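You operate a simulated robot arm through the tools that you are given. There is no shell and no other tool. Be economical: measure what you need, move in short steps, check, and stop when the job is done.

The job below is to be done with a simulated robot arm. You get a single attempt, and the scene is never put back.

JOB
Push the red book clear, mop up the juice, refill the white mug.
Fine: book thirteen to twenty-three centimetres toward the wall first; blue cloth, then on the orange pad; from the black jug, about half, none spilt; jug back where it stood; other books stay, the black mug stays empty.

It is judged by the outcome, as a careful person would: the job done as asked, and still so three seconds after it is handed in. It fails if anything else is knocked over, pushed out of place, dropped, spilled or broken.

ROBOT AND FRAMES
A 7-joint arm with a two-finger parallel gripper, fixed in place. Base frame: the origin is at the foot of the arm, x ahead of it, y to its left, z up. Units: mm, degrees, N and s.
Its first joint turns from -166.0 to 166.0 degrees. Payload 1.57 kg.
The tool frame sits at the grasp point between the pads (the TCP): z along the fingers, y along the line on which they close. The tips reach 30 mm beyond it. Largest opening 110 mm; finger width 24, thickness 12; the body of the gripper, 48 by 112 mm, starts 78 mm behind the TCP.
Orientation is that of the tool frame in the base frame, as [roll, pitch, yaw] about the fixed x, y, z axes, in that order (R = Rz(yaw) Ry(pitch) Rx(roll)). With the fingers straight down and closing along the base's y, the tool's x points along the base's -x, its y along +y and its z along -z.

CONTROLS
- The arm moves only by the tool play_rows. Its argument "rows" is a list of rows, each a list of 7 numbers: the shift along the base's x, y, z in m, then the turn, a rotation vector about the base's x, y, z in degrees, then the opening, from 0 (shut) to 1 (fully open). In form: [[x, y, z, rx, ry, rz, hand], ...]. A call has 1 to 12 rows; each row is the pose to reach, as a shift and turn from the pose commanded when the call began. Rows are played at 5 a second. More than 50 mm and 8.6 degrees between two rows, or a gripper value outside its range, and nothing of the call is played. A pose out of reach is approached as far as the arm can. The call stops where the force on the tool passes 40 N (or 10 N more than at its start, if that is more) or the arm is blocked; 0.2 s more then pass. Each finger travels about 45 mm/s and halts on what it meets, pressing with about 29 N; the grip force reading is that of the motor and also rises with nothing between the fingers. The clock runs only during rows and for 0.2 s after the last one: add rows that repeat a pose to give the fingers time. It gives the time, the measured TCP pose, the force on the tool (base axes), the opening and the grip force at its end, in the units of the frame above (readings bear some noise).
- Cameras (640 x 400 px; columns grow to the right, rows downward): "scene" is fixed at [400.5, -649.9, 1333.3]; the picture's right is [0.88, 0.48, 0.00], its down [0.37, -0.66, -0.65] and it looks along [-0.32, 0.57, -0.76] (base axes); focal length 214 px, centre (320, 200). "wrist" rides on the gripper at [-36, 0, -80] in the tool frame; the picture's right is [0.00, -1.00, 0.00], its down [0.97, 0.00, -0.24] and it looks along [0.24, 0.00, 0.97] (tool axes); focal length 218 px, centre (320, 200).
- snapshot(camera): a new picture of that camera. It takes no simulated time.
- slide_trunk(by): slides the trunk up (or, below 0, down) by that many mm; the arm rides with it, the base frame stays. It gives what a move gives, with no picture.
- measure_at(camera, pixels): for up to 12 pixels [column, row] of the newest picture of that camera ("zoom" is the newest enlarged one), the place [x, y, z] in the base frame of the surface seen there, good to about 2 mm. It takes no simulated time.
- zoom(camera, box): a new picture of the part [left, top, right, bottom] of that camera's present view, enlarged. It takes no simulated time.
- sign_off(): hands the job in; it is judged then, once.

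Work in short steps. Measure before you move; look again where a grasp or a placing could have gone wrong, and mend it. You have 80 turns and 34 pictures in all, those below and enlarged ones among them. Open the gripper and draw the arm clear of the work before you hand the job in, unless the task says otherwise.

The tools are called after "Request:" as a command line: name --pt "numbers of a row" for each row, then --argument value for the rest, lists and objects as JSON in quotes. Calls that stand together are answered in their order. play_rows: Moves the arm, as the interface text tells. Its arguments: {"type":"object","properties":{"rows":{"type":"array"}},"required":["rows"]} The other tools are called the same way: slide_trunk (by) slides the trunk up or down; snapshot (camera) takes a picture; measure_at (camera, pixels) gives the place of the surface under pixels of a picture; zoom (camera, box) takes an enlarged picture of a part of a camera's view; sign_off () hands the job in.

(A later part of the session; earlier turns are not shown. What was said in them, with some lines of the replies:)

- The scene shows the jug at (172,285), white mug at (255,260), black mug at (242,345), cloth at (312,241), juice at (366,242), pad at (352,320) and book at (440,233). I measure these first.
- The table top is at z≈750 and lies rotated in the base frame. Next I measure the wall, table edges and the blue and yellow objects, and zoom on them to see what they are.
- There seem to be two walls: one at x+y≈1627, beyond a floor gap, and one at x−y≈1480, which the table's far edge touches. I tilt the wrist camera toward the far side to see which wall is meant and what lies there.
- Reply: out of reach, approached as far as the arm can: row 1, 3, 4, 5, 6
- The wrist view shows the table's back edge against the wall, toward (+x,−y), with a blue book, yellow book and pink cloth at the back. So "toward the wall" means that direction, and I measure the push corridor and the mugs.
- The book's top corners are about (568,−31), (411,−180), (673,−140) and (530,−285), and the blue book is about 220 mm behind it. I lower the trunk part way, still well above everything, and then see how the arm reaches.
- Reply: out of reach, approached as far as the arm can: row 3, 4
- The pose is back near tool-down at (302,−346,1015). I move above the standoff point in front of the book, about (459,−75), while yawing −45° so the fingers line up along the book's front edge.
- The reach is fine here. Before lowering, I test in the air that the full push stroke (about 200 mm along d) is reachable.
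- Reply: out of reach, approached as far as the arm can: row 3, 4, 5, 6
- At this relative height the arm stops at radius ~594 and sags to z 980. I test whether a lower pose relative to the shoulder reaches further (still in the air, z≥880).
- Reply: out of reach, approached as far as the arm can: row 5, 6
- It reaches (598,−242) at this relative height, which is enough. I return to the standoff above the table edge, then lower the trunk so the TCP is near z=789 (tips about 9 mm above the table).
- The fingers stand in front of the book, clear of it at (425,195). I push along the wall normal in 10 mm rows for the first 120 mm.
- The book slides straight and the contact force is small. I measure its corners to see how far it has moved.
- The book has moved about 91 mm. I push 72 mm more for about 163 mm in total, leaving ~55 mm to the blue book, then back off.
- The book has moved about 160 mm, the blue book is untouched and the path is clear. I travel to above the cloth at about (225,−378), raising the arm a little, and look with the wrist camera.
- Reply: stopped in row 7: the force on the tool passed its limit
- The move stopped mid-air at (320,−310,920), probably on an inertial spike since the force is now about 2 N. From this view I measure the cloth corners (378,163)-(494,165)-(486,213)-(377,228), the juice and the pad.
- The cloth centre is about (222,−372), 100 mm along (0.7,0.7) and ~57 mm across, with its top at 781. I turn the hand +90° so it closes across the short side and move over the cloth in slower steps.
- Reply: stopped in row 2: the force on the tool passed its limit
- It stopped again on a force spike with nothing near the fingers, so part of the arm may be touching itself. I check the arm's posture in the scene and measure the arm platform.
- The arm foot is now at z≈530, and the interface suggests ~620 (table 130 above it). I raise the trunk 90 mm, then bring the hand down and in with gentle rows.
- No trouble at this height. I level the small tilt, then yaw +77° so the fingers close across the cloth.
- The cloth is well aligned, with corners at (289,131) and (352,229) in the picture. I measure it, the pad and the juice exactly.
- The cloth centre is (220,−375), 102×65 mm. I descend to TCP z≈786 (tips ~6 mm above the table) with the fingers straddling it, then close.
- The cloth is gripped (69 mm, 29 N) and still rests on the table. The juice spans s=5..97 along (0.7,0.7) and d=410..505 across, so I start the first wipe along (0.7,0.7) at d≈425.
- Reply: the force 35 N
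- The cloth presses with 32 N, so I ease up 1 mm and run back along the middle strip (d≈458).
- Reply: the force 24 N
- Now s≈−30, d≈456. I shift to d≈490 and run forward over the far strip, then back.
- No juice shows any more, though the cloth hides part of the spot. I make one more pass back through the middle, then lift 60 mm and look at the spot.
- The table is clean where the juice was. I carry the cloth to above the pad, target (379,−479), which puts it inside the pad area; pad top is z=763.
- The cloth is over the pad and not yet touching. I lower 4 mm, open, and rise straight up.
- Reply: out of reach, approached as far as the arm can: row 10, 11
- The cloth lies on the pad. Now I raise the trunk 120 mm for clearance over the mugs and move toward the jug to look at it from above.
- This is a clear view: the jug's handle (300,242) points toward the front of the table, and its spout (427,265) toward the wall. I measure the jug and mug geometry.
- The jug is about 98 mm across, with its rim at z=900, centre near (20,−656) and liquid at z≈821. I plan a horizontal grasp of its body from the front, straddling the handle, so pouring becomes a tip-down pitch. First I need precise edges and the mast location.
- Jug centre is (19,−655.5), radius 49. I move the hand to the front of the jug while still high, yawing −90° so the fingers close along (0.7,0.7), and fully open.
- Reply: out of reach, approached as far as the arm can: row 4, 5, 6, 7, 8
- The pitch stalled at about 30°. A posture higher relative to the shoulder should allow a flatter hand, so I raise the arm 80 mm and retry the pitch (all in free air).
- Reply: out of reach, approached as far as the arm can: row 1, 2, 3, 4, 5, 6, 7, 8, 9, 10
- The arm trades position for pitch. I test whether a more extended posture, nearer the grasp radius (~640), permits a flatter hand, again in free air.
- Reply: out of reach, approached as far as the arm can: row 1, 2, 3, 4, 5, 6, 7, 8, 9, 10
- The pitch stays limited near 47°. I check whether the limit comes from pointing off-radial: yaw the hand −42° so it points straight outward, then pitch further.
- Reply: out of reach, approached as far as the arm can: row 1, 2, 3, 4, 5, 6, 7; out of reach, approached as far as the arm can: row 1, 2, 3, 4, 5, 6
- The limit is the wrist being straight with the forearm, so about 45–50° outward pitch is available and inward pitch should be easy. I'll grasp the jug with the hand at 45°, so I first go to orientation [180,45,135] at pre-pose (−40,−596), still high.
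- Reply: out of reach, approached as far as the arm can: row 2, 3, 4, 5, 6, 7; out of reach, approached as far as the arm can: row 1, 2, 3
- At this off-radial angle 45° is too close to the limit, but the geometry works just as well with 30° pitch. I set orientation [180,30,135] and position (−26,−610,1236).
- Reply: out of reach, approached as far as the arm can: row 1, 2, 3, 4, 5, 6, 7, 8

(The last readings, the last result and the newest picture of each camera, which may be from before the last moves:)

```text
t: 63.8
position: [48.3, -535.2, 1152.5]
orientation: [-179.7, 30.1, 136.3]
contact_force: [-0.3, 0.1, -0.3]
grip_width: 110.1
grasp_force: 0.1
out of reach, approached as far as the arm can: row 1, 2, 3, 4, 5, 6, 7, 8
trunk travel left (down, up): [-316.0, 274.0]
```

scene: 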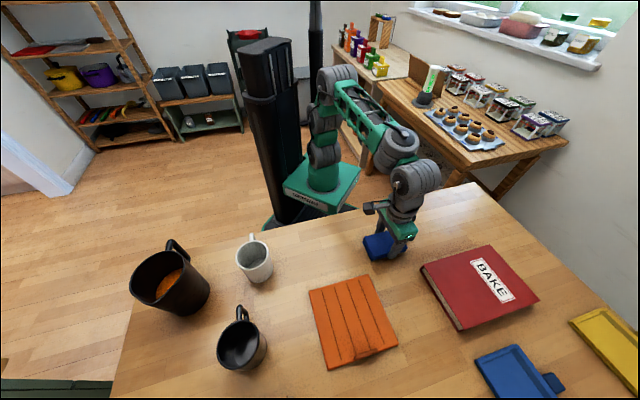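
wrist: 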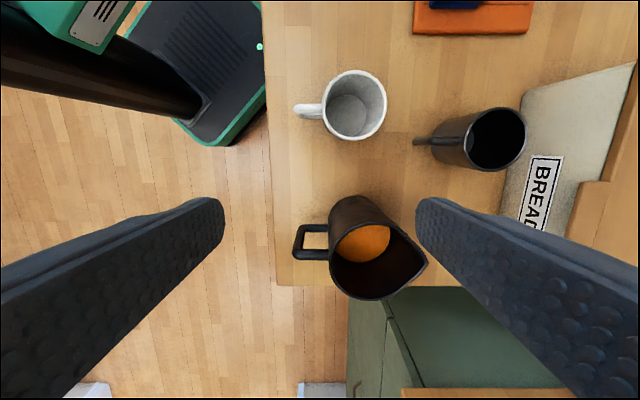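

The orientation is now right, but the position is limited by height. I keep this height and move the rest of the way horizontally to (−26,−610).

Request:
play_rows --pt "-0.012 -0.012 0 0 0 0 1" --pt "-0.024 -0.024 0 0 0 0 1" --pt "-0.036 -0.036 0 0 0 0 1" --pt "-0.048 -0.048 0 0 0 -0.5 1" --pt "-0.06 -0.06 0 0 0 -1 1" --pt "-0.074 -0.075 0 0 0 -1.3 1" --pt "-0.074 -0.075 0 0 0 -1.3 1"

```text
t: 65.4
position: [4.4, -564.8, 1103.4]
orientation: [-179.7, 30.1, 135.0]
contact_force: [-0.6, 0.6, 0.2]
grip_width: 110.0
grasp_force: 0.0
out of reach, approached as far as the arm can: row 1, 2, 3, 4, 5, 6, 7
trunk travel left (down, up): [-316.0, 274.0]
```

Off-radial pitched poses are cramped. A better plan is a top-down grasp, closing along (0.7,0.7) with 6 mm of clearance per side, then pouring by rolling the hand sideways. I level the hand and descend to z≈960 beside the jug.

Request:
play_rows --pt "0 0 -0.02 5.3 5.3 0 1" --pt "0 0 -0.05 10.6 10.6 0 1" --pt "0 0 -0.08 15.9 15.9 0 1" --pt "0 0 -0.11 21.3 21.3 0 1" --pt "0 0 -0.143 21.3 21.3 0 1" --pt "0 0 -0.143 21.3 21.3 0 1"

```text
t: 66.8
position: [5.5, -564.6, 960.6]
orientation: [-179.9, 0.0, 134.9]
contact_force: [-0.4, 0.1, -0.2]
grip_width: 110.0
grasp_force: 0.1
trunk travel left (down, up): [-316.0, 274.0]
```

The hand is level at (5,−565,960). I move out over the jug centre (19,−655.5), fingertips ~28 mm above its rim, and look.

Request:
play_rows --pt "0.003 -0.018 0 0 0 0 1" --pt "0.006 -0.036 0 0 0 0 1" --pt "0.009 -0.054 0 0 0 0 1" --pt "0.012 -0.073 0 0 0 0 1" --pt "0.0135 -0.091 0 0 0 0 1" --pt "0.0135 -0.091 0 0 0 0 1"

Request:
snapshot --camera "wrist"

```text
t: 68.2
position: [20.8, -627.8, 949.2]
orientation: [-179.8, 0.0, 135.0]
contact_force: [0.0, -0.2, -1.1]
grip_width: 109.9
grasp_force: 0.0
out of reach, approached as far as the arm can: row 4, 5, 6
trunk travel left (down, up): [-316.0, 274.0]
```

```text
11 pictures are left
```

wrist: 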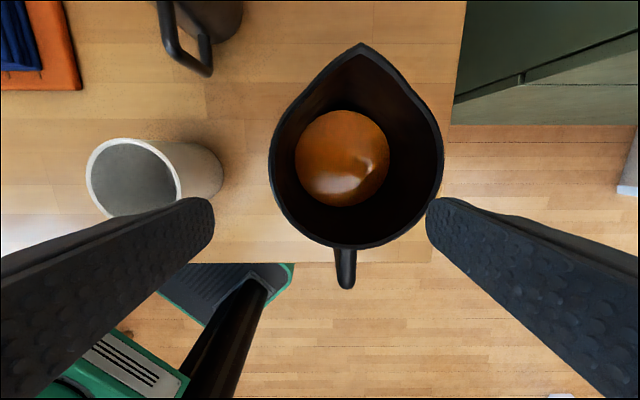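

The hand stops at y=−628, about 25 mm short. A slight outward tilt of 12° gains that reach and still clears the rim, so I pitch 12° and continue to (15.5,−652).

Request:
play_rows --pt "0 0 0.004 -4.2 -4.2 0 1" --pt "0 0 0.008 -8.5 -8.5 0 1" --pt "-0.002 -0.008 0.008 -8.5 -8.5 0 1" --pt "-0.004 -0.016 0.008 -8.5 -8.5 0 1" --pt "-0.005 -0.024 0.008 -8.5 -8.5 0 1" --pt "-0.005 -0.024 0.008 -8.5 -8.5 0 1"

```text
t: 69.6
position: [13.0, -645.9, 953.5]
orientation: [-179.8, 11.9, 135.0]
contact_force: [-0.2, 0.8, 0.3]
grip_width: 110.0
grasp_force: 0.1
out of reach, approached as far as the arm can: row 5, 6
trunk travel left (down, up): [-316.0, 274.0]
```

I'm at s=−447.6, d=466, needing about s=−450, d=473. A lower hand relative to the shoulder should reach further, so I raise the trunk 60 mm, drop the arm 60 mm and finish the alignment.

Request:
slide_trunk --by 60

Request:
play_rows --pt "0 0 -0.02 0 0 0 1" --pt "0 0 -0.04 0 0 0 1" --pt "0 0 -0.06 0 0 0 1" --pt "0.002 -0.004 -0.06 0 0 0 1" --pt "0.003 -0.007 -0.06 0 0 0 1" --pt "0.003 -0.007 -0.06 0 0 0 1"

Request:
snapshot --camera "wrist"

```text
t: 70.6
position: [13.1, -645.4, 1014.1]
orientation: [-179.8, 12.0, 135.0]
contact_force: [0.5, -0.1, 0.4]
grip_width: 110.1
grasp_force: 0.0
trunk travel left (down, up): [-376.0, 214.0]
```

```text
t: 72.0
position: [17.7, -650.4, 954.5]
orientation: [-179.8, 12.0, 134.9]
contact_force: [0.3, 0.2, 0.7]
grip_width: 110.0
grasp_force: 0.1
trunk travel left (down, up): [-376.0, 214.0]
```

```text
10 pictures are left
```

wrist: 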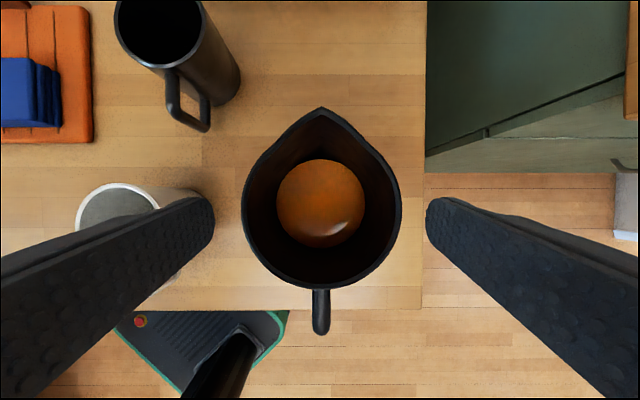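

The jug (columns 242–402) is centred between the fingertips (214 and 427). I measure the rim for the final depth alignment.

Request:
measure_at --camera "wrist" --pixels '[[244, 210], [400, 210], [321, 286], [321, 110], [321, 330], [320, 200]]'

```text
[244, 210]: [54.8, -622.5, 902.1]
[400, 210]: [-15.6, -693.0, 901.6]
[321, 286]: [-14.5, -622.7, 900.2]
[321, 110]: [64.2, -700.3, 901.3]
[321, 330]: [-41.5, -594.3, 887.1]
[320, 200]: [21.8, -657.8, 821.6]
```

Jug centre is s=−451, d=479. I shift the hand (0,−5.5 mm), then lower with the trunk in two stages.

Request:
play_rows --pt "0 -0.003 0 0 0 0 1" --pt "0 -0.0055 0 0 0 0 1" --pt "0 -0.0055 0 0 0 0 1"

Request:
slide_trunk --by -45

Request:
zoom --camera "wrist" --box '[180, 80, 460, 340]'

```text
t: 72.8
position: [16.4, -657.6, 954.2]
orientation: [-179.8, 12.0, 135.1]
contact_force: [0.7, 0.3, 0.1]
grip_width: 110.1
grasp_force: 0.0
trunk travel left (down, up): [-376.0, 214.0]
```

```text
t: 73.7
position: [17.3, -658.8, 908.9]
orientation: [-179.8, 12.0, 135.1]
contact_force: [0.1, -0.4, 0.5]
grip_width: 109.7
grasp_force: 0.0
trunk travel left (down, up): [-331.0, 259.0]
```

```text
1.54 times, centred on (320, 210) of wrist
```

zoom: 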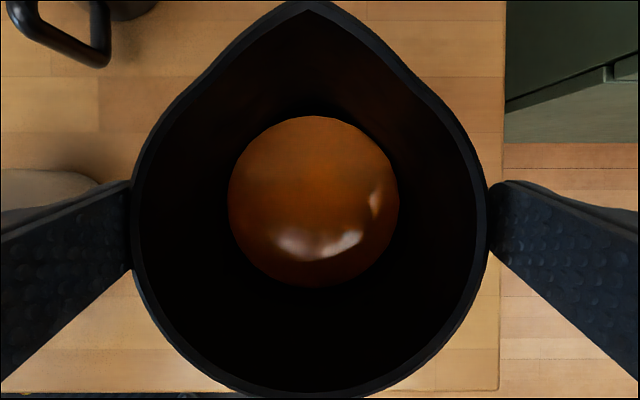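

The fingers straddle the rim symmetrically with no contact force. I lower 69 mm more, to TCP z≈840.

Request:
slide_trunk --by -69

Request:
play_rows --pt "0 0 0 0 0 0 0.9" --pt "0 0 0 0 0 0 0.8" --pt "0 0 0 0 0 0 0.7" --pt "0 0 0 0 0 0 0.7" --pt "0 0 0 0 0 0 0.7"

```text
t: 74.8
position: [17.1, -656.7, 839.5]
orientation: [-179.8, 12.0, 135.0]
contact_force: [0.6, 0.4, -0.5]
grip_width: 109.8
grasp_force: 0.0
trunk travel left (down, up): [-262.0, 328.0]
```

```text
t: 76.0
position: [15.9, -658.3, 840.9]
orientation: [-179.7, 12.0, 135.0]
contact_force: [2.1, 0.0, 4.3]
grip_width: 101.3
grasp_force: 28.8
trunk travel left (down, up): [-262.0, 328.0]
```

The jug is gripped at 101 mm (29 N); the grasp pose to return to is (16.5,−657.5,840). I lift 25 mm with the trunk and check.

Request:
slide_trunk --by 25

Request:
zoom --camera "scene" --box '[90, 180, 350, 400]'

```text
t: 76.7
position: [15.9, -657.4, 862.8]
orientation: [-179.8, 11.9, 135.0]
contact_force: [-1.1, 0.7, -6.2]
grip_width: 101.2
grasp_force: 29.5
trunk travel left (down, up): [-287.0, 303.0]
```

```text
1.82 times, centred on (220, 290) of scene
```

zoom: 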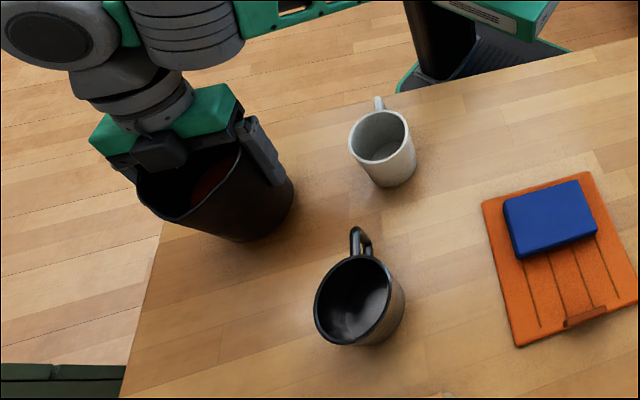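

The jug is lifted cleanly (about 6 N). I raise it a further 50 mm with the trunk, then carry it slowly inward and up to (50,−545,962), on the −x side of the white mug and above mug height.

Request:
slide_trunk --by 50

Request:
play_rows --pt "0.001 0.006 0.003 0 0 0 0.6" --pt "0.004 0.017 0.008 0 0 0 0.6" --pt "0.008 0.03 0.014 0 0 0 0.6" --pt "0.012 0.043 0.02 0 0 0 0.6" --pt "0.016 0.056 0.026 0 0 0 0.6" --pt "0.02 0.069 0.032 0 0 0 0.6" --pt "0.024 0.082 0.038 0 0 0 0.6" --pt "0.029 0.095 0.044 0 0 0 0.6" --pt "0.033 0.106 0.048 0 0 0 0.6" --pt "0.034 0.112 0.05 0 0 0 0.6" --pt "0.034 0.112 0.05 0 0 0 0.6"

```text
t: 77.6
position: [16.8, -658.1, 914.4]
orientation: [-179.7, 11.9, 135.0]
contact_force: [-0.7, -0.8, -5.5]
grip_width: 100.7
grasp_force: 29.1
trunk travel left (down, up): [-337.0, 253.0]
```

```text
t: 80.0
position: [50.8, -545.6, 964.9]
orientation: [-179.8, 12.0, 135.1]
contact_force: [0.4, -0.3, -6.1]
grip_width: 101.2
grasp_force: 29.3
trunk travel left (down, up): [-337.0, 253.0]
```

Good. Now I yaw the upright jug +60° so the spout points along azimuth 15°, over the white mug; the jug bottom is ~28 mm above the mug rim.

Request:
play_rows --pt "0 0 0 0 0 3 0.6" --pt "0 0 0 0 0 8 0.6" --pt "0 0 0 0 0 13.5 0.6" --pt "0 0 0 0 0 19 0.6" --pt "0 0 0 0 0 24.5 0.6" --pt "0 0 0 0 0 30 0.6" --pt "0 0 0 0 0 35.5 0.6" --pt "0 0 0 0 0 41 0.6" --pt "0 0 0 0 0 46.5 0.6" --pt "0 0 0 0 0 52 0.6" --pt "0 0 0 0 0 57 0.6" --pt "0 0 0 0 0 60 0.6"

```text
t: 82.6
position: [49.6, -546.3, 963.7]
orientation: [-179.8, 12.0, -164.9]
contact_force: [-0.2, 0.7, -4.9]
grip_width: 100.8
grasp_force: 29.3
trunk travel left (down, up): [-337.0, 253.0]
```

The reach is fine. I tilt the jug slowly toward the mug about the closing axis to 38°, below the ~50° where it should begin to pour.

Request:
play_rows --pt "0 0 0 -0.5 1.9 0 0.6" --pt "0 0 0 -1.3 4.8 0 0.6" --pt "0 0 0 -2.2 8.2 0 0.6" --pt "0 0 0 -3.1 11.6 0 0.6" --pt "0 0 0 -4 15 0 0.6" --pt "0 0 0 -4.9 18.4 0 0.6" --pt "0 0 0 -5.8 21.7 0 0.6" --pt "0 0 0 -6.7 25.1 0 0.6" --pt "0 0 0 -7.6 28.5 0 0.6" --pt "0 0 0 -8.5 31.9 0 0.6" --pt "0 0 0 -9.3 34.8 0 0.6" --pt "0 0 0 -9.8 36.7 0 0.6"

Request:
zoom --camera "scene" --box '[120, 130, 380, 350]'

```text
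t: 85.2
position: [49.5, -546.0, 964.6]
orientation: [-179.8, -25.8, -165.0]
contact_force: [-0.3, -0.4, -4.8]
grip_width: 101.3
grasp_force: 29.6
out of reach, approached as far as the arm can: row 5, 6
trunk travel left (down, up): [-337.0, 253.0]
```

```text
1.82 times, centred on (250, 240) of scene
```

zoom: 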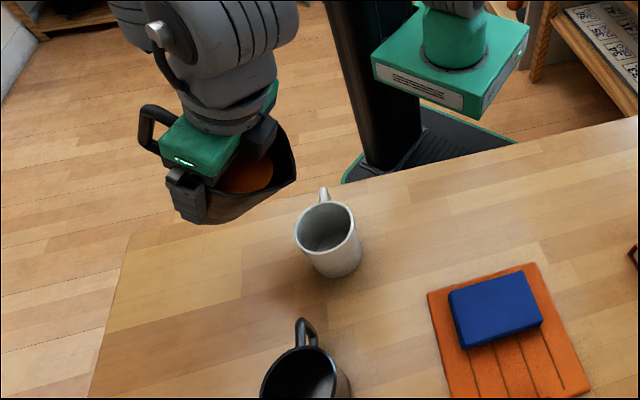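

The tilt works, with the spout tip at (296,177) in the zoom. I measure it against the mug to check my geometry.

Request:
measure_at --camera "zoom" --pixels '[[294, 179], [292, 183], [250, 175], [296, 230], [361, 232], [325, 262], [325, 240]]'

```text
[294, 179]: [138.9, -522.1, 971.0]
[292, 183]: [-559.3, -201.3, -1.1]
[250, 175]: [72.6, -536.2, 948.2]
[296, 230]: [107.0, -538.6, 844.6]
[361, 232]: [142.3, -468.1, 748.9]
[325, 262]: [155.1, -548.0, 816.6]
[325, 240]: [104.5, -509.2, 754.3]
```

The geometry matches: the spout is at (139,−522,971) and the liquid surface 23 mm below it. I lower into pouring position (43,−540,898) and tilt to 49°, just short of pouring.

Request:
play_rows --pt "-0.001 0.001 -0.008 0 0 0 0.6" --pt "-0.002 0.002 -0.02 0 0 0 0.6" --pt "-0.003 0.003 -0.032 0 0 0 0.6" --pt "-0.004 0.004 -0.044 0 0 0 0.6" --pt "-0.005 0.005 -0.056 0 0 0 0.6" --pt "-0.0065 0.006 -0.0665 0 0 0 0.6" --pt "-0.0065 0.006 -0.0665 -0.5 1.9 0 0.6" --pt "-0.0065 0.006 -0.0665 -1.2 4.6 0 0.6" --pt "-0.0065 0.006 -0.0665 -2 7.5 0 0.6" --pt "-0.0065 0.006 -0.0665 -2.8 10.6 0 0.6" --pt "-0.0065 0.006 -0.0665 -2.8 10.6 0 0.6"

```text
t: 87.6
position: [52.5, -550.0, 923.3]
orientation: [179.6, -25.6, -164.9]
contact_force: [0.2, 0.3, -5.0]
grip_width: 100.9
grasp_force: 28.9
out of reach, approached as far as the arm can: row 4, 5, 6, 7, 8, 9, 10, 11
trunk travel left (down, up): [-337.0, 253.0]
```

The tilt is limited when low relative to the shoulder. I raise the arm 70 mm, re-centre, continue the tilt to 48° there, and will then lower everything with the trunk.

Request:
play_rows --pt "-0.001 0.001 0.01 0 0 0 0.6" --pt "-0.003 0.003 0.025 0 0 0 0.6" --pt "-0.005 0.005 0.04 0 0 0 0.6" --pt "-0.007 0.007 0.055 0 0 0 0.6" --pt "-0.0085 0.009 0.068 0 0 0 0.6" --pt "-0.0095 0.01 0.07 0 0 0 0.6" --pt "-0.0095 0.01 0.07 -0.5 1.9 0 0.6" --pt "-0.0095 0.01 0.07 -1.2 4.6 0 0.6" --pt "-0.0095 0.01 0.07 -2 7.5 0 0.6" --pt "-0.0095 0.01 0.07 -2.6 9.7 0 0.6" --pt "-0.0095 0.01 0.07 -2.6 9.7 0 0.6"

```text
t: 90.0
position: [43.9, -541.1, 995.0]
orientation: [179.6, -25.6, -164.9]
contact_force: [0.1, -0.1, -6.7]
grip_width: 101.1
grasp_force: 28.6
out of reach, approached as far as the arm can: row 8, 9, 10, 11
trunk travel left (down, up): [-337.0, 253.0]
```

Position is fine but the tilt is stuck at 38°, so a wrist-roll joint is likely at its limit. I swing the pour direction to azimuth −15° by yawing −30° (the jug stays at 38°, not pouring), re-centre on the mug, and retry the tilt.

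Request:
play_rows --pt "0 0.004 0 0 0 -2 0.6" --pt "0 0.011 0 0 0 -6 0.6" --pt "-0.001 0.018 0 0 0 -10 0.6" --pt "-0.001 0.025 0 0 0 -14 0.6" --pt "-0.001 0.032 0 0 0 -18 0.6" --pt "-0.002 0.039 0 0 0 -22 0.6" --pt "-0.002 0.045 0 0 0 -26 0.6" --pt "-0.002 0.051 0 0 0 -30 0.6" --pt "-0.002 0.051 0 0 0 -30 0.6"

Request:
play_rows --pt "0 0 0 0.5 1.9 0 0.6" --pt "0 0 0 1.2 4.4 0 0.6" --pt "0 0 0 1.9 7.2 0 0.6" --pt "0 0 0 2.6 9.7 0 0.6" --pt "0 0 0 2.6 9.7 0 0.6"

```text
t: 91.2
position: [45.4, -507.7, 990.4]
orientation: [179.3, -24.9, 179.3]
contact_force: [1.9, -0.4, -12.8]
grip_width: 101.1
grasp_force: 29.0
out of reach, approached as far as the arm can: row 4, 5
trunk travel left (down, up): [-337.0, 253.0]
stopped in row 5: the force on the tool passed its limit (the readings are from after the stop); the commanded pose is now the measured one
```

```text
t: 92.4
position: [45.1, -508.3, 991.6]
orientation: [179.4, -24.9, 179.4]
contact_force: [-3.6, -1.6, -15.0]
grip_width: 101.1
grasp_force: 28.8
out of reach, approached as far as the arm can: row 2, 3, 4, 5
trunk travel left (down, up): [-337.0, 253.0]
```

The tool force is now −15 N, so something is touching. I look before moving again.

Request:
zoom --camera "scene" --box '[100, 0, 420, 260]'

```text
1.54 times, centred on (260, 130) of scene
```

zoom: 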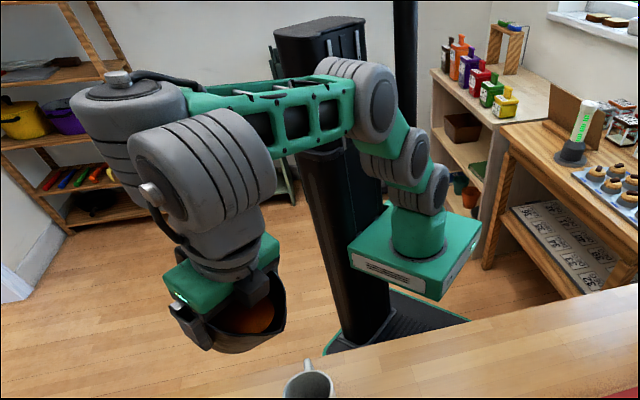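

The forearm swings across toward −x, so tilting the hand that way folds the wrist housing into the forearm. Hand and jug need to tip back toward the arm instead, with the spout pointing outward (azimuth −75°). First I bring the jug upright again.

Request:
play_rows --pt "0 0 0 0 -2 0 0.6" --pt "0 0 0 0 -5 0 0.6" --pt "0 0 0 0 -8.5 0 0.6" --pt "0 0 0 0 -12 0 0.6" --pt "0 0 0 0 -15.5 0 0.6" --pt "0 0 0 0 -19 0 0.6" --pt "0 0 0 0 -22.5 0 0.6" --pt "0 0 0 0 -26 0 0.6" --pt "0 0 0 0 -29.5 0 0.6" --pt "0 0 0 0 -33 0 0.6" --pt "0 0 0 0 -35.5 0 0.6" --pt "0 0 0 0 -37 0 0.6"

```text
t: 95.0
position: [50.5, -489.8, 959.4]
orientation: [179.0, 10.8, 179.4]
contact_force: [-0.4, 0.0, -5.3]
grip_width: 100.9
grasp_force: 29.7
out of reach, approached as far as the arm can: row 9, 10, 11, 12
trunk travel left (down, up): [-337.0, 253.0]
```

The jug is upright again and the force is normal. I yaw −75° so the spout points radially outward, moving to (108,−430), inward of the mug.

Request:
play_rows --pt "0.003 0.003 0 0 0 -3 0.6" --pt "0.008 0.008 0 0 0 -9 0.6" --pt "0.013 0.014 0 0 0 -16 0.6" --pt "0.018 0.019 0 0 0 -23 0.6" --pt "0.024 0.025 0 0 0 -30 0.6" --pt "0.03 0.031 0 0 0 -37 0.6" --pt "0.036 0.037 0 0 0 -44 0.6" --pt "0.042 0.043 0 0 0 -51 0.6" --pt "0.048 0.049 0 0 0 -58 0.6" --pt "0.053 0.055 0 0 0 -65 0.6" --pt "0.057 0.06 0 0 0 -71 0.6" --pt "0.058 0.06 0 0 0 -75 0.6"

```text
t: 97.6
position: [107.8, -428.5, 961.6]
orientation: [179.0, 12.1, 104.2]
contact_force: [0.3, -0.3, -6.7]
grip_width: 101.3
grasp_force: 29.1
trunk travel left (down, up): [-337.0, 253.0]
```

That works well here. I now tilt the jug outward about axis (0.97,0.25,0) to 38°, still short of pouring.

Request:
play_rows --pt "0 0 0 1.5 0.4 0 0.6" --pt "0 0 0 4.4 1.1 0 0.6" --pt "0 0 0 7.8 2 0 0.6" --pt "0 0 0 11.2 2.8 0 0.6" --pt "0 0 0 14.6 3.7 0 0.6" --pt "0 0 0 18 4.5 0 0.6" --pt "0 0 0 21.4 5.4 0 0.6" --pt "0 0 0 24.8 6.3 0 0.6" --pt "0 0 0 28.2 7.1 0 0.6" --pt "0 0 0 31.6 8 0 0.6" --pt "0 0 0 34.8 8.8 0 0.6" --pt "0 0 0 36.8 9.3 0 0.6"

```text
t: 100.2
position: [109.0, -428.7, 961.2]
orientation: [178.9, -25.9, 104.3]
contact_force: [-0.1, 0.4, -5.3]
grip_width: 100.9
grasp_force: 29.5
out of reach, approached as far as the arm can: row 8
trunk travel left (down, up): [-337.0, 253.0]
```

That works. I shift 2–4 mm to centre the spout on the mug and lower 63 mm with the trunk, putting the spout tip about 25–40 mm above the mug rim.

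Request:
play_rows --pt "0.001 0.002 0 0 0 0 0.6" --pt "0.002 0.004 0 0 0 0 0.6" --pt "0.002 0.0045 0 0 0 0 0.6"

Request:
slide_trunk --by -63

Request:
zoom --camera "scene" --box '[150, 130, 390, 330]'

```text
t: 101.0
position: [109.5, -423.3, 962.7]
orientation: [178.9, -25.8, 104.4]
contact_force: [0.3, -0.6, -4.9]
grip_width: 101.1
grasp_force: 29.2
trunk travel left (down, up): [-337.0, 253.0]
```

```text
t: 102.0
position: [110.5, -423.3, 899.7]
orientation: [179.0, -25.7, 104.4]
contact_force: [0.2, 0.3, -5.8]
grip_width: 101.4
grasp_force: 29.7
trunk travel left (down, up): [-274.0, 316.0]
```

```text
2.00 times, centred on (270, 230) of scene
```

zoom: 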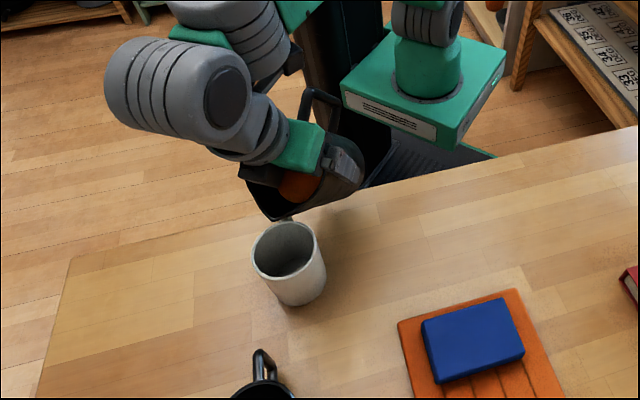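

The spout (275,218) is in front of the mug opening. I verify its position.

Request:
measure_at --camera "zoom" --pixels '[[275, 217], [270, 214], [297, 187], [255, 250], [316, 240], [283, 272], [283, 260]]'

```text
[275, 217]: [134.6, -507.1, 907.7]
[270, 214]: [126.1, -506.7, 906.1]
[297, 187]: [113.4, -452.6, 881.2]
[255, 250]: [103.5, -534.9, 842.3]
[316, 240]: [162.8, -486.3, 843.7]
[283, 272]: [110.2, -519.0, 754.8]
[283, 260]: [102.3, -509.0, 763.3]
```

The spout tip is at (132,−508), centred and ~8 mm before the mug's middle. I start pouring: tilt slowly from 38° to 55° and hold.

Request:
play_rows --pt "0 0 0 2.4 0.6 0 0.6" --pt "0 0 0 4.8 1.2 0 0.6" --pt "0 0 0 7.2 1.8 0 0.6" --pt "0 0 0 9.7 2.5 0 0.6" --pt "0 0 0 11.6 3 0 0.6" --pt "0 0 0 13.1 3.3 0 0.6" --pt "0 0 0 14.1 3.6 0 0.6" --pt "0 0 0 15.3 3.9 0 0.6" --pt "0 0 0 16.5 4.2 0 0.6" --pt "0 0 0 16.5 4.2 0 0.6" --pt "0 0 0 16.5 4.2 0 0.6" --pt "0 0 0 16.5 4.2 0 0.6"

Request:
zoom --camera "scene" --box '[190, 190, 330, 310]'

```text
t: 102.7
position: [111.3, -426.5, 897.7]
orientation: [179.0, -31.1, 104.3]
contact_force: [0.7, -2.5, -22.4]
grip_width: 101.3
grasp_force: 29.1
trunk travel left (down, up): [-274.0, 316.0]
stopped in row 3: the force on the tool passed its limit (the readings are from after the stop); the commanded pose is now the measured one
```

```text
3.33 times, centred on (260, 250) of scene
```

zoom: 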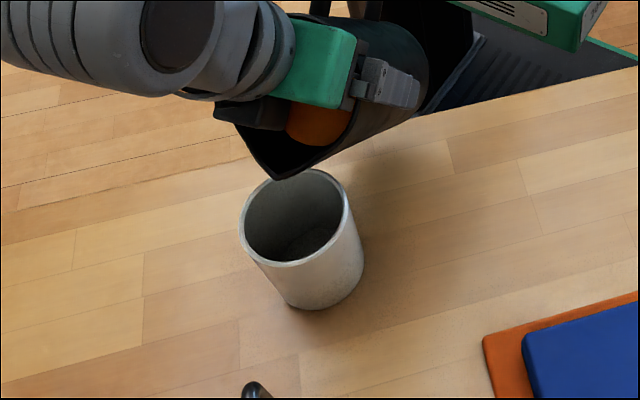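

The force of −22 N at 43° means the hand is touching the forearm again; nothing has poured. A lower hand relative to the shoulder gives more inward bend, so I back off 5°, raise the trunk 130 mm, and lower the arm by the same amount.

Request:
play_rows --pt "0 0.001 0.001 -2.5 -0.6 0 0.6" --pt "-0.001 0.003 0.002 -5.2 -1.3 0 0.6" --pt "-0.001 0.003 0.002 -7 -1.8 0 0.6"

Request:
slide_trunk --by 130

Request:
play_rows --pt "0 0 -0.005 0 0 0 0.6" --pt "0 0 -0.016 0 0 0 0.6" --pt "0 0 -0.028 0 0 0 0.6" --pt "0 0 -0.04 0 0 0 0.6" --pt "0 0 -0.052 0 0 0 0.6" --pt "0 0 -0.064 0 0 0 0.6" --pt "0 0 -0.076 0 0 0 0.6" --pt "0 0 -0.088 0 0 0 0.6" --pt "0 0 -0.1 0 0 0 0.6" --pt "0 0 -0.112 0 0 0 0.6" --pt "0 0 -0.122 0 0 0 0.6" --pt "0 0 -0.127 0 0 0 0.6"

```text
t: 103.5
position: [109.8, -424.0, 900.0]
orientation: [178.9, -23.9, 104.4]
contact_force: [0.8, 0.1, -6.3]
grip_width: 101.0
grasp_force: 29.4
trunk travel left (down, up): [-274.0, 316.0]
```

```text
t: 105.1
position: [110.0, -421.8, 1029.0]
orientation: [178.9, -23.9, 104.2]
contact_force: [0.7, 0.7, -4.6]
grip_width: 101.2
grasp_force: 28.5
trunk travel left (down, up): [-404.0, 186.0]
```

```text
t: 107.7
position: [109.3, -421.7, 902.3]
orientation: [178.9, -23.9, 104.3]
contact_force: [0.4, -0.2, -5.6]
grip_width: 101.1
grasp_force: 29.3
trunk travel left (down, up): [-404.0, 186.0]
```

The pose is back over the mug with a normal force. I tilt slowly again, from 36° to about 54°.

Request:
play_rows --pt "0.001 -0.001 0 2.4 0.6 0 0.6" --pt "0.001 -0.002 0 4.8 1.2 0 0.6" --pt "0.001 -0.002 0 7.2 1.8 0 0.6" --pt "0.001 -0.002 0 9.7 2.5 0 0.6" --pt "0.001 -0.002 0 11.6 3 0 0.6" --pt "0.001 -0.002 0 13.1 3.3 0 0.6" --pt "0.001 -0.002 0 14.3 3.6 0 0.6" --pt "0.001 -0.002 0 15.5 3.9 0 0.6" --pt "0.001 -0.002 0 16.5 4.2 0 0.6" --pt "0.001 -0.002 0 17.5 4.5 0 0.6" --pt "0.001 -0.002 0 17.5 4.5 0 0.6" --pt "0.001 -0.002 0 17.5 4.5 0 0.6"

```text
t: 110.3
position: [111.6, -424.9, 902.6]
orientation: [179.0, -42.0, 104.3]
contact_force: [0.4, -0.3, -5.3]
grip_width: 101.0
grasp_force: 28.9
trunk travel left (down, up): [-404.0, 186.0]
```

The tilt of 54° is reached freely. I add 4° slowly, hold so it can flow, and look.

Request:
play_rows --pt "0 0 0 0.6 0.15 0 0.6" --pt "0 0 0 1.3 0.3 0 0.6" --pt "0 0 0 2 0.5 0 0.6" --pt "0 0 0 2.7 0.7 0 0.6" --pt "0 0 0 3.3 0.85 0 0.6" --pt "0 0 0 3.9 1 0 0.6" --pt "0 0 0 3.9 1 0 0.6" --pt "0 0 0 3.9 1 0 0.6" --pt "0 0 0 3.9 1 0 0.6" --pt "0 0 0 3.9 1 0 0.6"

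Request:
zoom --camera "scene" --box '[190, 190, 330, 310]'

```text
t: 111.7
position: [111.9, -425.1, 900.2]
orientation: [179.0, -45.5, 104.1]
contact_force: [-0.2, 1.6, -20.4]
grip_width: 101.1
grasp_force: 29.1
trunk travel left (down, up): [-404.0, 186.0]
stopped in row 6: the force on the tool passed its limit (the readings are from after the stop); the commanded pose is now the measured one
```

```text
3.33 times, centred on (260, 250) of scene
```

zoom: 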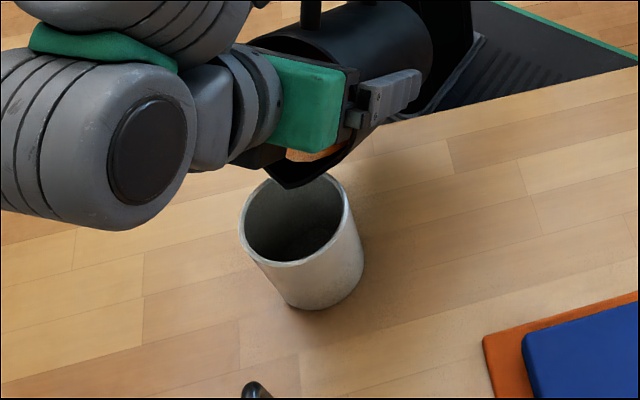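

It stopped at 57.5° on contact again, and nothing has poured yet. I measure how far the liquid is below the lip.

Request:
measure_at --camera "zoom" --pixels '[[287, 185], [320, 156], [310, 155], [335, 152], [300, 180], [300, 245]]'

```text
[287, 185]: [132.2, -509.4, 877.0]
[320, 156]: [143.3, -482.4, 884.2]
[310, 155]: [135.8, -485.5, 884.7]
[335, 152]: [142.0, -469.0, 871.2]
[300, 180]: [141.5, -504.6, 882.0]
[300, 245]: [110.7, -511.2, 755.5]
```

The liquid is right at the lip (884 vs ~882) and needs only a few degrees more. I back off 6°, gain clearance by raising the trunk 90 mm and lowering the arm 90 mm, then continue.

Request:
play_rows --pt "0 0 0.001 -1.9 -0.5 0 0.6" --pt "0 0 0.002 -4.2 -1.1 0 0.6" --pt "0 0 0.002 -6.5 -1.6 0 0.6" --pt "0 0 0.002 -6.5 -1.6 0 0.6"

Request:
slide_trunk --by 90

Request:
play_rows --pt "0 0 -0.004 0 0 0 0.6" --pt "0 0 -0.013 0 0 0 0.6" --pt "0 0 -0.023 0 0 0 0.6" --pt "0 0 -0.033 0 0 0 0.6" --pt "0 0 -0.043 0 0 0 0.6" --pt "0 0 -0.053 0 0 0 0.6" --pt "0 0 -0.063 0 0 0 0.6" --pt "0 0 -0.073 0 0 0 0.6" --pt "0 0 -0.082 0 0 0 0.6" --pt "0 0 -0.088 0 0 0 0.6" --pt "0 0 -0.09 0 0 0 0.6"

```text
t: 112.7
position: [111.7, -424.8, 901.9]
orientation: [179.0, -38.8, 104.1]
contact_force: [-0.6, 0.5, -4.6]
grip_width: 101.1
grasp_force: 29.1
trunk travel left (down, up): [-404.0, 186.0]
```

```text
t: 113.9
position: [111.6, -425.0, 992.3]
orientation: [179.0, -38.9, 104.1]
contact_force: [-0.2, 0.2, -4.5]
grip_width: 101.1
grasp_force: 28.9
trunk travel left (down, up): [-494.0, 96.0]
```

```text
t: 116.3
position: [110.1, -425.2, 902.6]
orientation: [179.0, -39.0, 104.1]
contact_force: [-0.2, -0.1, -5.5]
grip_width: 101.0
grasp_force: 28.9
trunk travel left (down, up): [-494.0, 96.0]
```

The pose at 51° is free of contact. I tilt 1° per row to 59° and hold, watching the force.

Request:
play_rows --pt "0 0 0 1.2 0.3 0 0.6" --pt "0 0 0 2.4 0.6 0 0.6" --pt "0 0 0 3.6 0.9 0 0.6" --pt "0 0 0 4.7 1.2 0 0.6" --pt "0 0 0 5.6 1.45 0 0.6" --pt "0 0 0 6.5 1.7 0 0.6" --pt "0 0 0 7.2 1.85 0 0.6" --pt "0 0 0 7.8 2 0 0.6" --pt "0 0 0 7.8 2 0 0.6" --pt "0 0 0 7.8 2 0 0.6" --pt "0 0 0 7.8 2 0 0.6"

```text
t: 118.7
position: [111.1, -424.0, 903.0]
orientation: [179.0, -46.8, 104.1]
contact_force: [0.7, 0.1, -5.5]
grip_width: 101.0
grasp_force: 28.9
trunk travel left (down, up): [-494.0, 96.0]
```

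At 58.8° there is no contact and little flow yet. I continue slowly to 62.5°, hold, and take a look at the mug.

Request:
play_rows --pt "0 0 0 0.4 0.1 0 0.6" --pt "0 0 0 0.9 0.22 0 0.6" --pt "0 0 0 1.4 0.35 0 0.6" --pt "0 0 0 1.9 0.47 0 0.6" --pt "0 0 0 2.4 0.6 0 0.6" --pt "0 0 0 2.9 0.72 0 0.6" --pt "0 0 0 3.3 0.83 0 0.6" --pt "0 0 0 3.6 0.9 0 0.6" --pt "0 0 0 3.6 0.9 0 0.6" --pt "0 0 0 3.6 0.9 0 0.6" --pt "0 0 0 3.6 0.9 0 0.6" --pt "0 0 0 3.6 0.9 0 0.6"

Request:
zoom --camera "scene" --box '[190, 190, 330, 310]'

Request:
measure_at --camera "zoom" --pixels '[[290, 250], [300, 245], [310, 235], [280, 240], [320, 220], [290, 187], [265, 240]]'

```text
t: 121.3
position: [110.4, -424.8, 903.0]
orientation: [179.0, -50.5, 104.2]
contact_force: [-0.7, 0.1, -4.9]
grip_width: 100.9
grasp_force: 29.3
trunk travel left (down, up): [-494.0, 96.0]
```

```text
3.33 times, centred on (260, 250) of scene
```

zoom: 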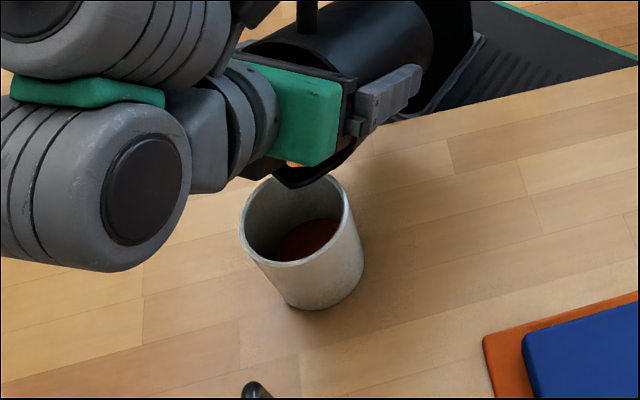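

```text
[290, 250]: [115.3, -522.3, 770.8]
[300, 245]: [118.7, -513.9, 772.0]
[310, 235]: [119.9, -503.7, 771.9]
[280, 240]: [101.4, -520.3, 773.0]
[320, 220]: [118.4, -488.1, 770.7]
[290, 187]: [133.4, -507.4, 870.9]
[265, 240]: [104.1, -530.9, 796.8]
```

The mug now has about 16 mm (level z≈772, floor 756); half full is about z≈800. I tilt another 3.5° slowly, nudging 3 mm to keep the spout centred, and hold.

Request:
play_rows --pt "0 -0.0005 0 0.5 0.12 0 0.6" --pt "0 -0.001 0 1 0.25 0 0.6" --pt "0 -0.0015 0 1.5 0.37 0 0.6" --pt "0.001 -0.002 0 2 0.5 0 0.6" --pt "0.001 -0.0025 0 2.5 0.62 0 0.6" --pt "0.001 -0.003 0 3 0.75 0 0.6" --pt "0.001 -0.003 0 3.4 0.85 0 0.6" --pt "0.001 -0.003 0 3.4 0.85 0 0.6" --pt "0.001 -0.003 0 3.4 0.85 0 0.6" --pt "0.001 -0.003 0 3.4 0.85 0 0.6" --pt "0.001 -0.003 0 3.4 0.85 0 0.6" --pt "0.001 -0.003 0 3.4 0.85 0 0.6"

Request:
zoom --camera "scene" --box '[190, 190, 330, 310]'

Request:
measure_at --camera "zoom" --pixels '[[290, 250], [300, 245], [310, 230], [280, 235], [320, 215], [290, 187], [265, 240]]'

```text
t: 122.6
position: [112.7, -426.9, 900.6]
orientation: [179.2, -52.7, 103.8]
contact_force: [1.6, 4.0, -20.6]
grip_width: 101.2
grasp_force: 29.8
trunk travel left (down, up): [-494.0, 96.0]
stopped in row 6: the force on the tool passed its limit (the readings are from after the stop); the commanded pose is now the measured one
```

```text
3.33 times, centred on (260, 250) of scene
```

zoom: 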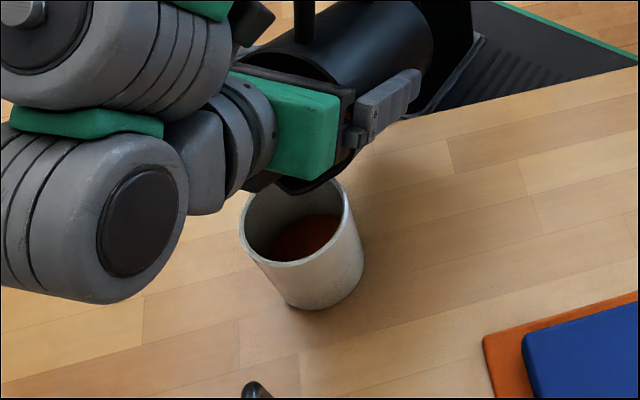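

```text
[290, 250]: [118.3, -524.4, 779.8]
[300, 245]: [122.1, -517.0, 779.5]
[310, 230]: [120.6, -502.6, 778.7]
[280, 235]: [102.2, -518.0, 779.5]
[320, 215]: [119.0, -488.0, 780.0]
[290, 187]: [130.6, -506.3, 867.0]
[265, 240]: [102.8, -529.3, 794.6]
```

The level is z≈779.5 (about 24 mm), roughly a quarter full, and the arm touched itself again at 65°. I back off to stop the flow, gain clearance once more (trunk +90, arm −90), then resume.

Request:
play_rows --pt "0 0.001 0.001 -2.4 -0.6 0 0.6" --pt "-0.001 0.002 0.002 -5 -1.2 0 0.6" --pt "-0.001 0.002 0.002 -8 -2 0 0.6" --pt "-0.001 0.002 0.002 -10 -2.5 0 0.6" --pt "-0.001 0.002 0.002 -10 -2.5 0 0.6"

Request:
slide_trunk --by 90

Request:
play_rows --pt "0 0 -0.004 0 0 0 0.6" --pt "0 0 -0.013 0 0 0 0.6" --pt "0 0 -0.023 0 0 0 0.6" --pt "0 0 -0.033 0 0 0 0.6" --pt "0 0 -0.043 0 0 0 0.6" --pt "0 0 -0.053 0 0 0 0.6" --pt "0 0 -0.063 0 0 0 0.6" --pt "0 0 -0.073 0 0 0 0.6" --pt "0 0 -0.082 0 0 0 0.6" --pt "0 0 -0.088 0 0 0 0.6" --pt "0 0 -0.09 0 0 0 0.6"

```text
t: 123.8
position: [111.9, -425.7, 903.7]
orientation: [179.1, -42.5, 103.9]
contact_force: [0.4, 0.7, -5.1]
grip_width: 101.2
grasp_force: 29.3
trunk travel left (down, up): [-494.0, 96.0]
```

```text
t: 125.0
position: [111.8, -427.1, 993.2]
orientation: [179.1, -42.5, 104.1]
contact_force: [0.4, -0.3, -5.1]
grip_width: 101.0
grasp_force: 28.6
trunk travel left (down, up): [-584.0, 6.0]
```

```text
t: 127.4
position: [111.8, -426.6, 902.8]
orientation: [179.2, -42.4, 104.0]
contact_force: [-0.6, -0.2, -3.8]
grip_width: 101.2
grasp_force: 28.7
trunk travel left (down, up): [-584.0, 6.0]
```

The pose is free again at 54°. I tilt to about 67.5° with decreasing steps, and hold.

Request:
play_rows --pt "0 0 0 1.7 0.45 0 0.6" --pt "0 0 0 3.5 0.9 0 0.6" --pt "0 0 0 5.2 1.35 0 0.6" --pt "0 0 0 7 1.8 0 0.6" --pt "0 -0.0005 0 8.5 2.2 0 0.6" --pt "0 -0.001 0 9.6 2.45 0 0.6" --pt "0 -0.001 0 10.6 2.7 0 0.6" --pt "0 -0.0015 0 11.4 2.9 0 0.6" --pt "0 -0.002 0 12.1 3.1 0 0.6" --pt "0 -0.002 0 12.7 3.25 0 0.6" --pt "0 -0.002 0 12.7 3.25 0 0.6" --pt "0 -0.002 0 12.7 3.25 0 0.6"

```text
t: 130.0
position: [110.8, -427.6, 902.6]
orientation: [179.3, -55.6, 103.7]
contact_force: [0.6, -0.3, -4.0]
grip_width: 101.2
grasp_force: 29.0
trunk travel left (down, up): [-584.0, 6.0]
```

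The tilt is 67.6° with no contact. I hold another second for the flow to finish, then look at the level.

Request:
play_rows --pt "0 0 0 0 0 0 0.6" --pt "0 0 0 0 0 0 0.6" --pt "0 0 0 0 0 0 0.6" --pt "0 0 0 0 0 0 0.6"

Request:
zoom --camera "scene" --box '[130, 190, 330, 350]'

Request:
measure_at --camera "zoom" --pixels '[[290, 190], [285, 195], [298, 185], [300, 178], [283, 185], [275, 190], [290, 180], [287, 200], [305, 190]]'

```text
t: 131.0
position: [112.0, -428.1, 903.7]
orientation: [179.3, -55.6, 103.8]
contact_force: [-0.1, 0.5, -4.1]
grip_width: 100.9
grasp_force: 29.6
trunk travel left (down, up): [-584.0, 6.0]
```

```text
2.50 times, centred on (230, 270) of scene
```

zoom: 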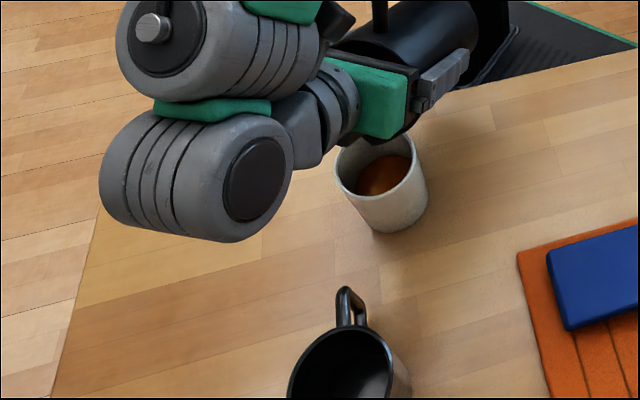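

```text
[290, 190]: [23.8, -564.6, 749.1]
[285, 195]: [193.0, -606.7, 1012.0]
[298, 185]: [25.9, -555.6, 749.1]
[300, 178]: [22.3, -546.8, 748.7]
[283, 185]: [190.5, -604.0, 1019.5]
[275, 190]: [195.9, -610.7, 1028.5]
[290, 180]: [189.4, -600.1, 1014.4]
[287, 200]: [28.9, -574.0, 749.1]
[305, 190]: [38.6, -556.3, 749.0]
```

The picture shows liquid in the mug at about (385,175) of this zoom. I measure its level there, since my first pixels missed the mug.

Request:
measure_at --camera "zoom" --pixels '[[385, 178], [378, 185], [392, 170], [370, 175], [400, 165], [345, 172], [405, 185]]'

```text
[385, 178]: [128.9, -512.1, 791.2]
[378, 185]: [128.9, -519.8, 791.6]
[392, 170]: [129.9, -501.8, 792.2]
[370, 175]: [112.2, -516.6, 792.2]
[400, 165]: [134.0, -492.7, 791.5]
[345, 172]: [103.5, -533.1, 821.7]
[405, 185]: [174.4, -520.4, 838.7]
```

The level is z≈791.7, about 40% full. The last steps gave ~4.7 mm per degree, so 1.7° more brings it to about half; I do that, hold, then tilt back.

Request:
play_rows --pt "0 0 0 0.5 0.12 0 0.6" --pt "0 0 0 1 0.25 0 0.6" --pt "0 0 0 1.4 0.35 0 0.6" --pt "0 0 0 1.65 0.42 0 0.6" --pt "0 0 0 1.65 0.42 0 0.6" --pt "0 0 0 1.65 0.42 0 0.6" --pt "0 0 0 1.65 0.42 0 0.6" --pt "0 0 0 1.65 0.42 0 0.6" --pt "0 0 0 1.65 0.42 0 0.6" --pt "0 0 0 1.65 0.42 0 0.6"

Request:
play_rows --pt "0 0 0 -2.5 -0.6 0 0.6" --pt "0 0 0.001 -6 -1.5 0 0.6" --pt "0 0 0.002 -9.7 -2.5 0 0.6" --pt "0 0 0.003 -13.6 -3.5 0 0.6" --pt "0 0 0.005 -17.5 -4.5 0 0.6" --pt "0 0 0.01 -21.4 -5.5 0 0.6" --pt "0 0 0.02 -25.3 -6.5 0 0.6" --pt "0 0 0.03 -29.2 -7.4 0 0.6" --pt "0 0 0.04 -33.1 -8.4 0 0.6" --pt "0 0 0.045 -36 -9.2 0 0.6"

```text
t: 131.9
position: [112.9, -427.6, 902.4]
orientation: [179.6, -56.7, 103.5]
contact_force: [2.3, 4.9, -20.2]
grip_width: 101.0
grasp_force: 28.8
trunk travel left (down, up): [-584.0, 6.0]
stopped in row 4: the force on the tool passed its limit (the readings are from after the stop); the commanded pose is now the measured one
```

```text
t: 134.1
position: [113.0, -429.4, 947.2]
orientation: [178.8, -19.5, 103.9]
contact_force: [0.0, 0.2, -2.9]
grip_width: 101.1
grasp_force: 29.2
trunk travel left (down, up): [-584.0, 6.0]
```

It stopped at 68.7° after some additional flow, so the level is about z≈796, near half, and the jug is now tilting back safely. I bring it fully upright (pitch 12°) and then raise it while yawing back to 135°.

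Request:
play_rows --pt "0 0 0.003 -3 -0.8 0 0.6" --pt "0 0 0.006 -7 -1.8 0 0.6" --pt "0 0 0.01 -11 -2.8 0 0.6" --pt "0 0 0.014 -15 -3.7 0 0.6" --pt "0 0 0.018 -19 -4.7 0 0.6" --pt "0 0 0.022 -23 -5.7 0 0.6" --pt "0 0 0.025 -27 -6.7 0 0.6" --pt "0 0 0.028 -29.5 -7.4 0 0.6" --pt "0 0 0.03 -30.5 -7.6 0 0.6"

Request:
play_rows --pt "0 0 0.008 0 0 2 0.6" --pt "0 0 0.022 0 0 4.5 0.6" --pt "0 0 0.037 0 0 7.5 0.6" --pt "0 0 0.052 0 0 10.5 0.6" --pt "0 0 0.067 0 0 13.5 0.6" --pt "0 0 0.082 0 0 16.5 0.6" --pt "0 0 0.097 0 0 19.5 0.6" --pt "0 0 0.112 0 0 22.5 0.6" --pt "0 0 0.127 0 0 25.5 0.6" --pt "0 0 0.142 0 0 28 0.6" --pt "0 0 0.156 0 0 30.2 0.6" --pt "0 0 0.165 0 0 31 0.6"

```text
t: 136.1
position: [115.1, -471.4, 1028.5]
orientation: [-179.7, 19.1, 104.3]
contact_force: [-1.2, 8.0, -20.1]
grip_width: 101.4
grasp_force: 28.6
out of reach, approached as far as the arm can: row 1, 2, 3, 4, 5, 6, 7, 8
trunk travel left (down, up): [-584.0, 6.0]
```

```text
t: 138.7
position: [111.9, -428.8, 1142.7]
orientation: [178.9, 11.8, 134.9]
contact_force: [-0.2, 0.0, -3.7]
grip_width: 101.3
grasp_force: 28.7
trunk travel left (down, up): [-584.0, 6.0]
```

The motion jerked briefly but recovered: pose (112,−429,1143), orientation [179,12,135], load normal. I lower the trunk 185 mm and carry the jug back out toward its place, correcting the 1.3° roll.

Request:
slide_trunk --by -185

Request:
play_rows --pt "-0.002 -0.006 0 -0.1 0.1 0 0.6" --pt "-0.008 -0.02 0 -0.2 0.2 0 0.6" --pt "-0.016 -0.038 0 -0.4 0.4 -0.1 0.6" --pt "-0.025 -0.059 0 -0.5 0.5 -0.1 0.6" --pt "-0.034 -0.081 0 -0.7 0.7 -0.2 0.6" --pt "-0.044 -0.104 0 -0.9 0.9 -0.27 0.6" --pt "-0.053 -0.127 0 -0.9 0.9 -0.27 0.6" --pt "-0.063 -0.15 0 -0.9 0.9 -0.27 0.6" --pt "-0.072 -0.172 0 -0.9 0.9 -0.27 0.6" --pt "-0.081 -0.193 0 -0.9 0.9 -0.27 0.6" --pt "-0.089 -0.21 0 -0.9 0.9 -0.27 0.6" --pt "-0.093 -0.22 0 -0.9 0.9 -0.27 0.6"

```text
t: 140.7
position: [111.5, -428.0, 957.3]
orientation: [179.0, 11.8, 134.9]
contact_force: [0.1, -0.1, -4.2]
grip_width: 101.0
grasp_force: 29.5
trunk travel left (down, up): [-399.0, 191.0]
```

```text
t: 143.3
position: [22.8, -638.0, 958.2]
orientation: [-179.8, 11.8, 134.9]
contact_force: [-0.5, 0.1, -3.9]
grip_width: 101.0
grasp_force: 28.8
out of reach, approached as far as the arm can: row 12
trunk travel left (down, up): [-399.0, 191.0]
```

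Still 20 mm short, at (23,−638). I try the remaining (−6,−19.5 mm) in small steps at a slightly higher arm pose.

Request:
play_rows --pt "-0.001 -0.002 0.005 0 0 0 0.6" --pt "-0.002 -0.005 0.01 0 0 0 0.6" --pt "-0.003 -0.008 0.013 0 0 0 0.6" --pt "-0.004 -0.012 0.015 0 0 0 0.6" --pt "-0.005 -0.016 0.015 0 0 0 0.6" --pt "-0.006 -0.0195 0.015 0 0 0 0.6" --pt "-0.006 -0.0195 0.015 0 0 0 0.6"

```text
t: 144.9
position: [20.6, -639.5, 963.4]
orientation: [-179.6, 11.7, 134.9]
contact_force: [0.8, 0.0, -3.3]
grip_width: 101.1
grasp_force: 28.9
out of reach, approached as far as the arm can: row 2, 3, 4, 5, 6, 7
trunk travel left (down, up): [-399.0, 191.0]
```

I try a lower arm posture, as worked before: trunk +60 mm, then arm −60 mm, and step outward again.

Request:
slide_trunk --by 60

Request:
play_rows --pt "0 0 -0.005 0 0 0 0.6" --pt "0 0 -0.015 0 0 0 0.6" --pt "0 0 -0.027 0 0 0 0.6" --pt "0 0 -0.039 0 0 0 0.6" --pt "0 0 -0.051 0 0 0 0.6" --pt "0 0 -0.06 0 0 0 0.6" --pt "-0.001 -0.004 -0.063 0 0 0 0.6" --pt "-0.002 -0.008 -0.065 0 0 0 0.6" --pt "-0.003 -0.012 -0.065 0 0 0 0.6" --pt "-0.004 -0.016 -0.065 0 0 0 0.6" --pt "-0.004 -0.018 -0.065 0 0 0 0.6" --pt "-0.004 -0.018 -0.065 0 0 0 0.6"

```text
t: 145.9
position: [19.9, -639.2, 1022.4]
orientation: [-179.7, 11.7, 135.0]
contact_force: [-0.9, -0.2, -4.0]
grip_width: 101.0
grasp_force: 28.8
trunk travel left (down, up): [-459.0, 131.0]
```

```text
t: 148.5
position: [17.5, -657.5, 957.9]
orientation: [-179.6, 11.8, 135.0]
contact_force: [1.0, 0.9, -3.3]
grip_width: 101.3
grasp_force: 28.6
trunk travel left (down, up): [-459.0, 131.0]
5 turns are left
```

There are five turns left. The jug is exactly above its spot, at (17.5,−657.5) against the grasp pose (16.5,−657.5). I lower 117 mm to the original height, nudge −1 mm in x, open, and rise.

Request:
slide_trunk --by -117

Request:
play_rows --pt "-0.0005 0 0 0 0 0 0.6" --pt "-0.0005 0 -0.0005 0 0 0 0.6" --pt "-0.0005 0 -0.0005 0 0 0 0.95" --pt "-0.0005 0 -0.0005 0 0 0 1" --pt "-0.0005 0 -0.0005 0 0 0 1" --pt "-0.0005 0 -0.0005 0 0 0 1" --pt "-0.0005 0 -0.0005 0 0 0 1"

```text
t: 150.0
position: [17.8, -658.2, 842.3]
orientation: [-179.5, 11.8, 134.9]
contact_force: [-0.6, -2.1, -1.2]
grip_width: 101.1
grasp_force: 28.8
trunk travel left (down, up): [-342.0, 248.0]
```

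```text
t: 151.6
position: [16.7, -656.7, 840.4]
orientation: [-179.6, 11.8, 134.9]
contact_force: [-1.1, 0.0, 0.2]
grip_width: 110.0
grasp_force: 0.1
trunk travel left (down, up): [-342.0, 248.0]
4 turns are left
```

The jug is down at its original pose and the hand is open (110 mm, no contact). I raise the hand straight up with the trunk, clear of the rim.

Request:
slide_trunk --by 50

Request:
slide_trunk --by 150

```text
t: 152.5
position: [17.7, -657.5, 891.1]
orientation: [-179.6, 11.7, 134.9]
contact_force: [0.3, -0.1, 0.3]
grip_width: 109.9
grasp_force: 0.0
trunk travel left (down, up): [-392.0, 198.0]
```

```text
t: 154.2
position: [16.3, -657.8, 1040.0]
orientation: [-179.6, 11.7, 134.9]
contact_force: [-0.1, 0.1, 1.2]
grip_width: 110.1
grasp_force: 0.1
trunk travel left (down, up): [-542.0, 48.0]
3 turns are left
```

The hand is at z=1040 with zero force, 110 mm above the jug rim and clear of everything. I hand the job in.

Request:
sign_off

```text
The job is handed in.
```

I finished and handed in the job, but I had no pictures left to check the final mug level or the jug after I put it down.

- **Red book:** pushed about 16 cm toward the back wall. The blue book behind it was untouched in the last view of it.
- **Juice:** wiped up with the blue cloth, which now lies on the orange pad.
- **White mug:** roughly 45% full. I last measured it at about 40%, then poured a little more before the arm touched itself and stopped. I saw no spill in the pictures I had, but the arm jerked once while I brought the jug upright.
- **Black jug:** set back within about 1 mm of where I picked it up, going by the arm's position readings.
- **Black mug:** nothing was poured into it.
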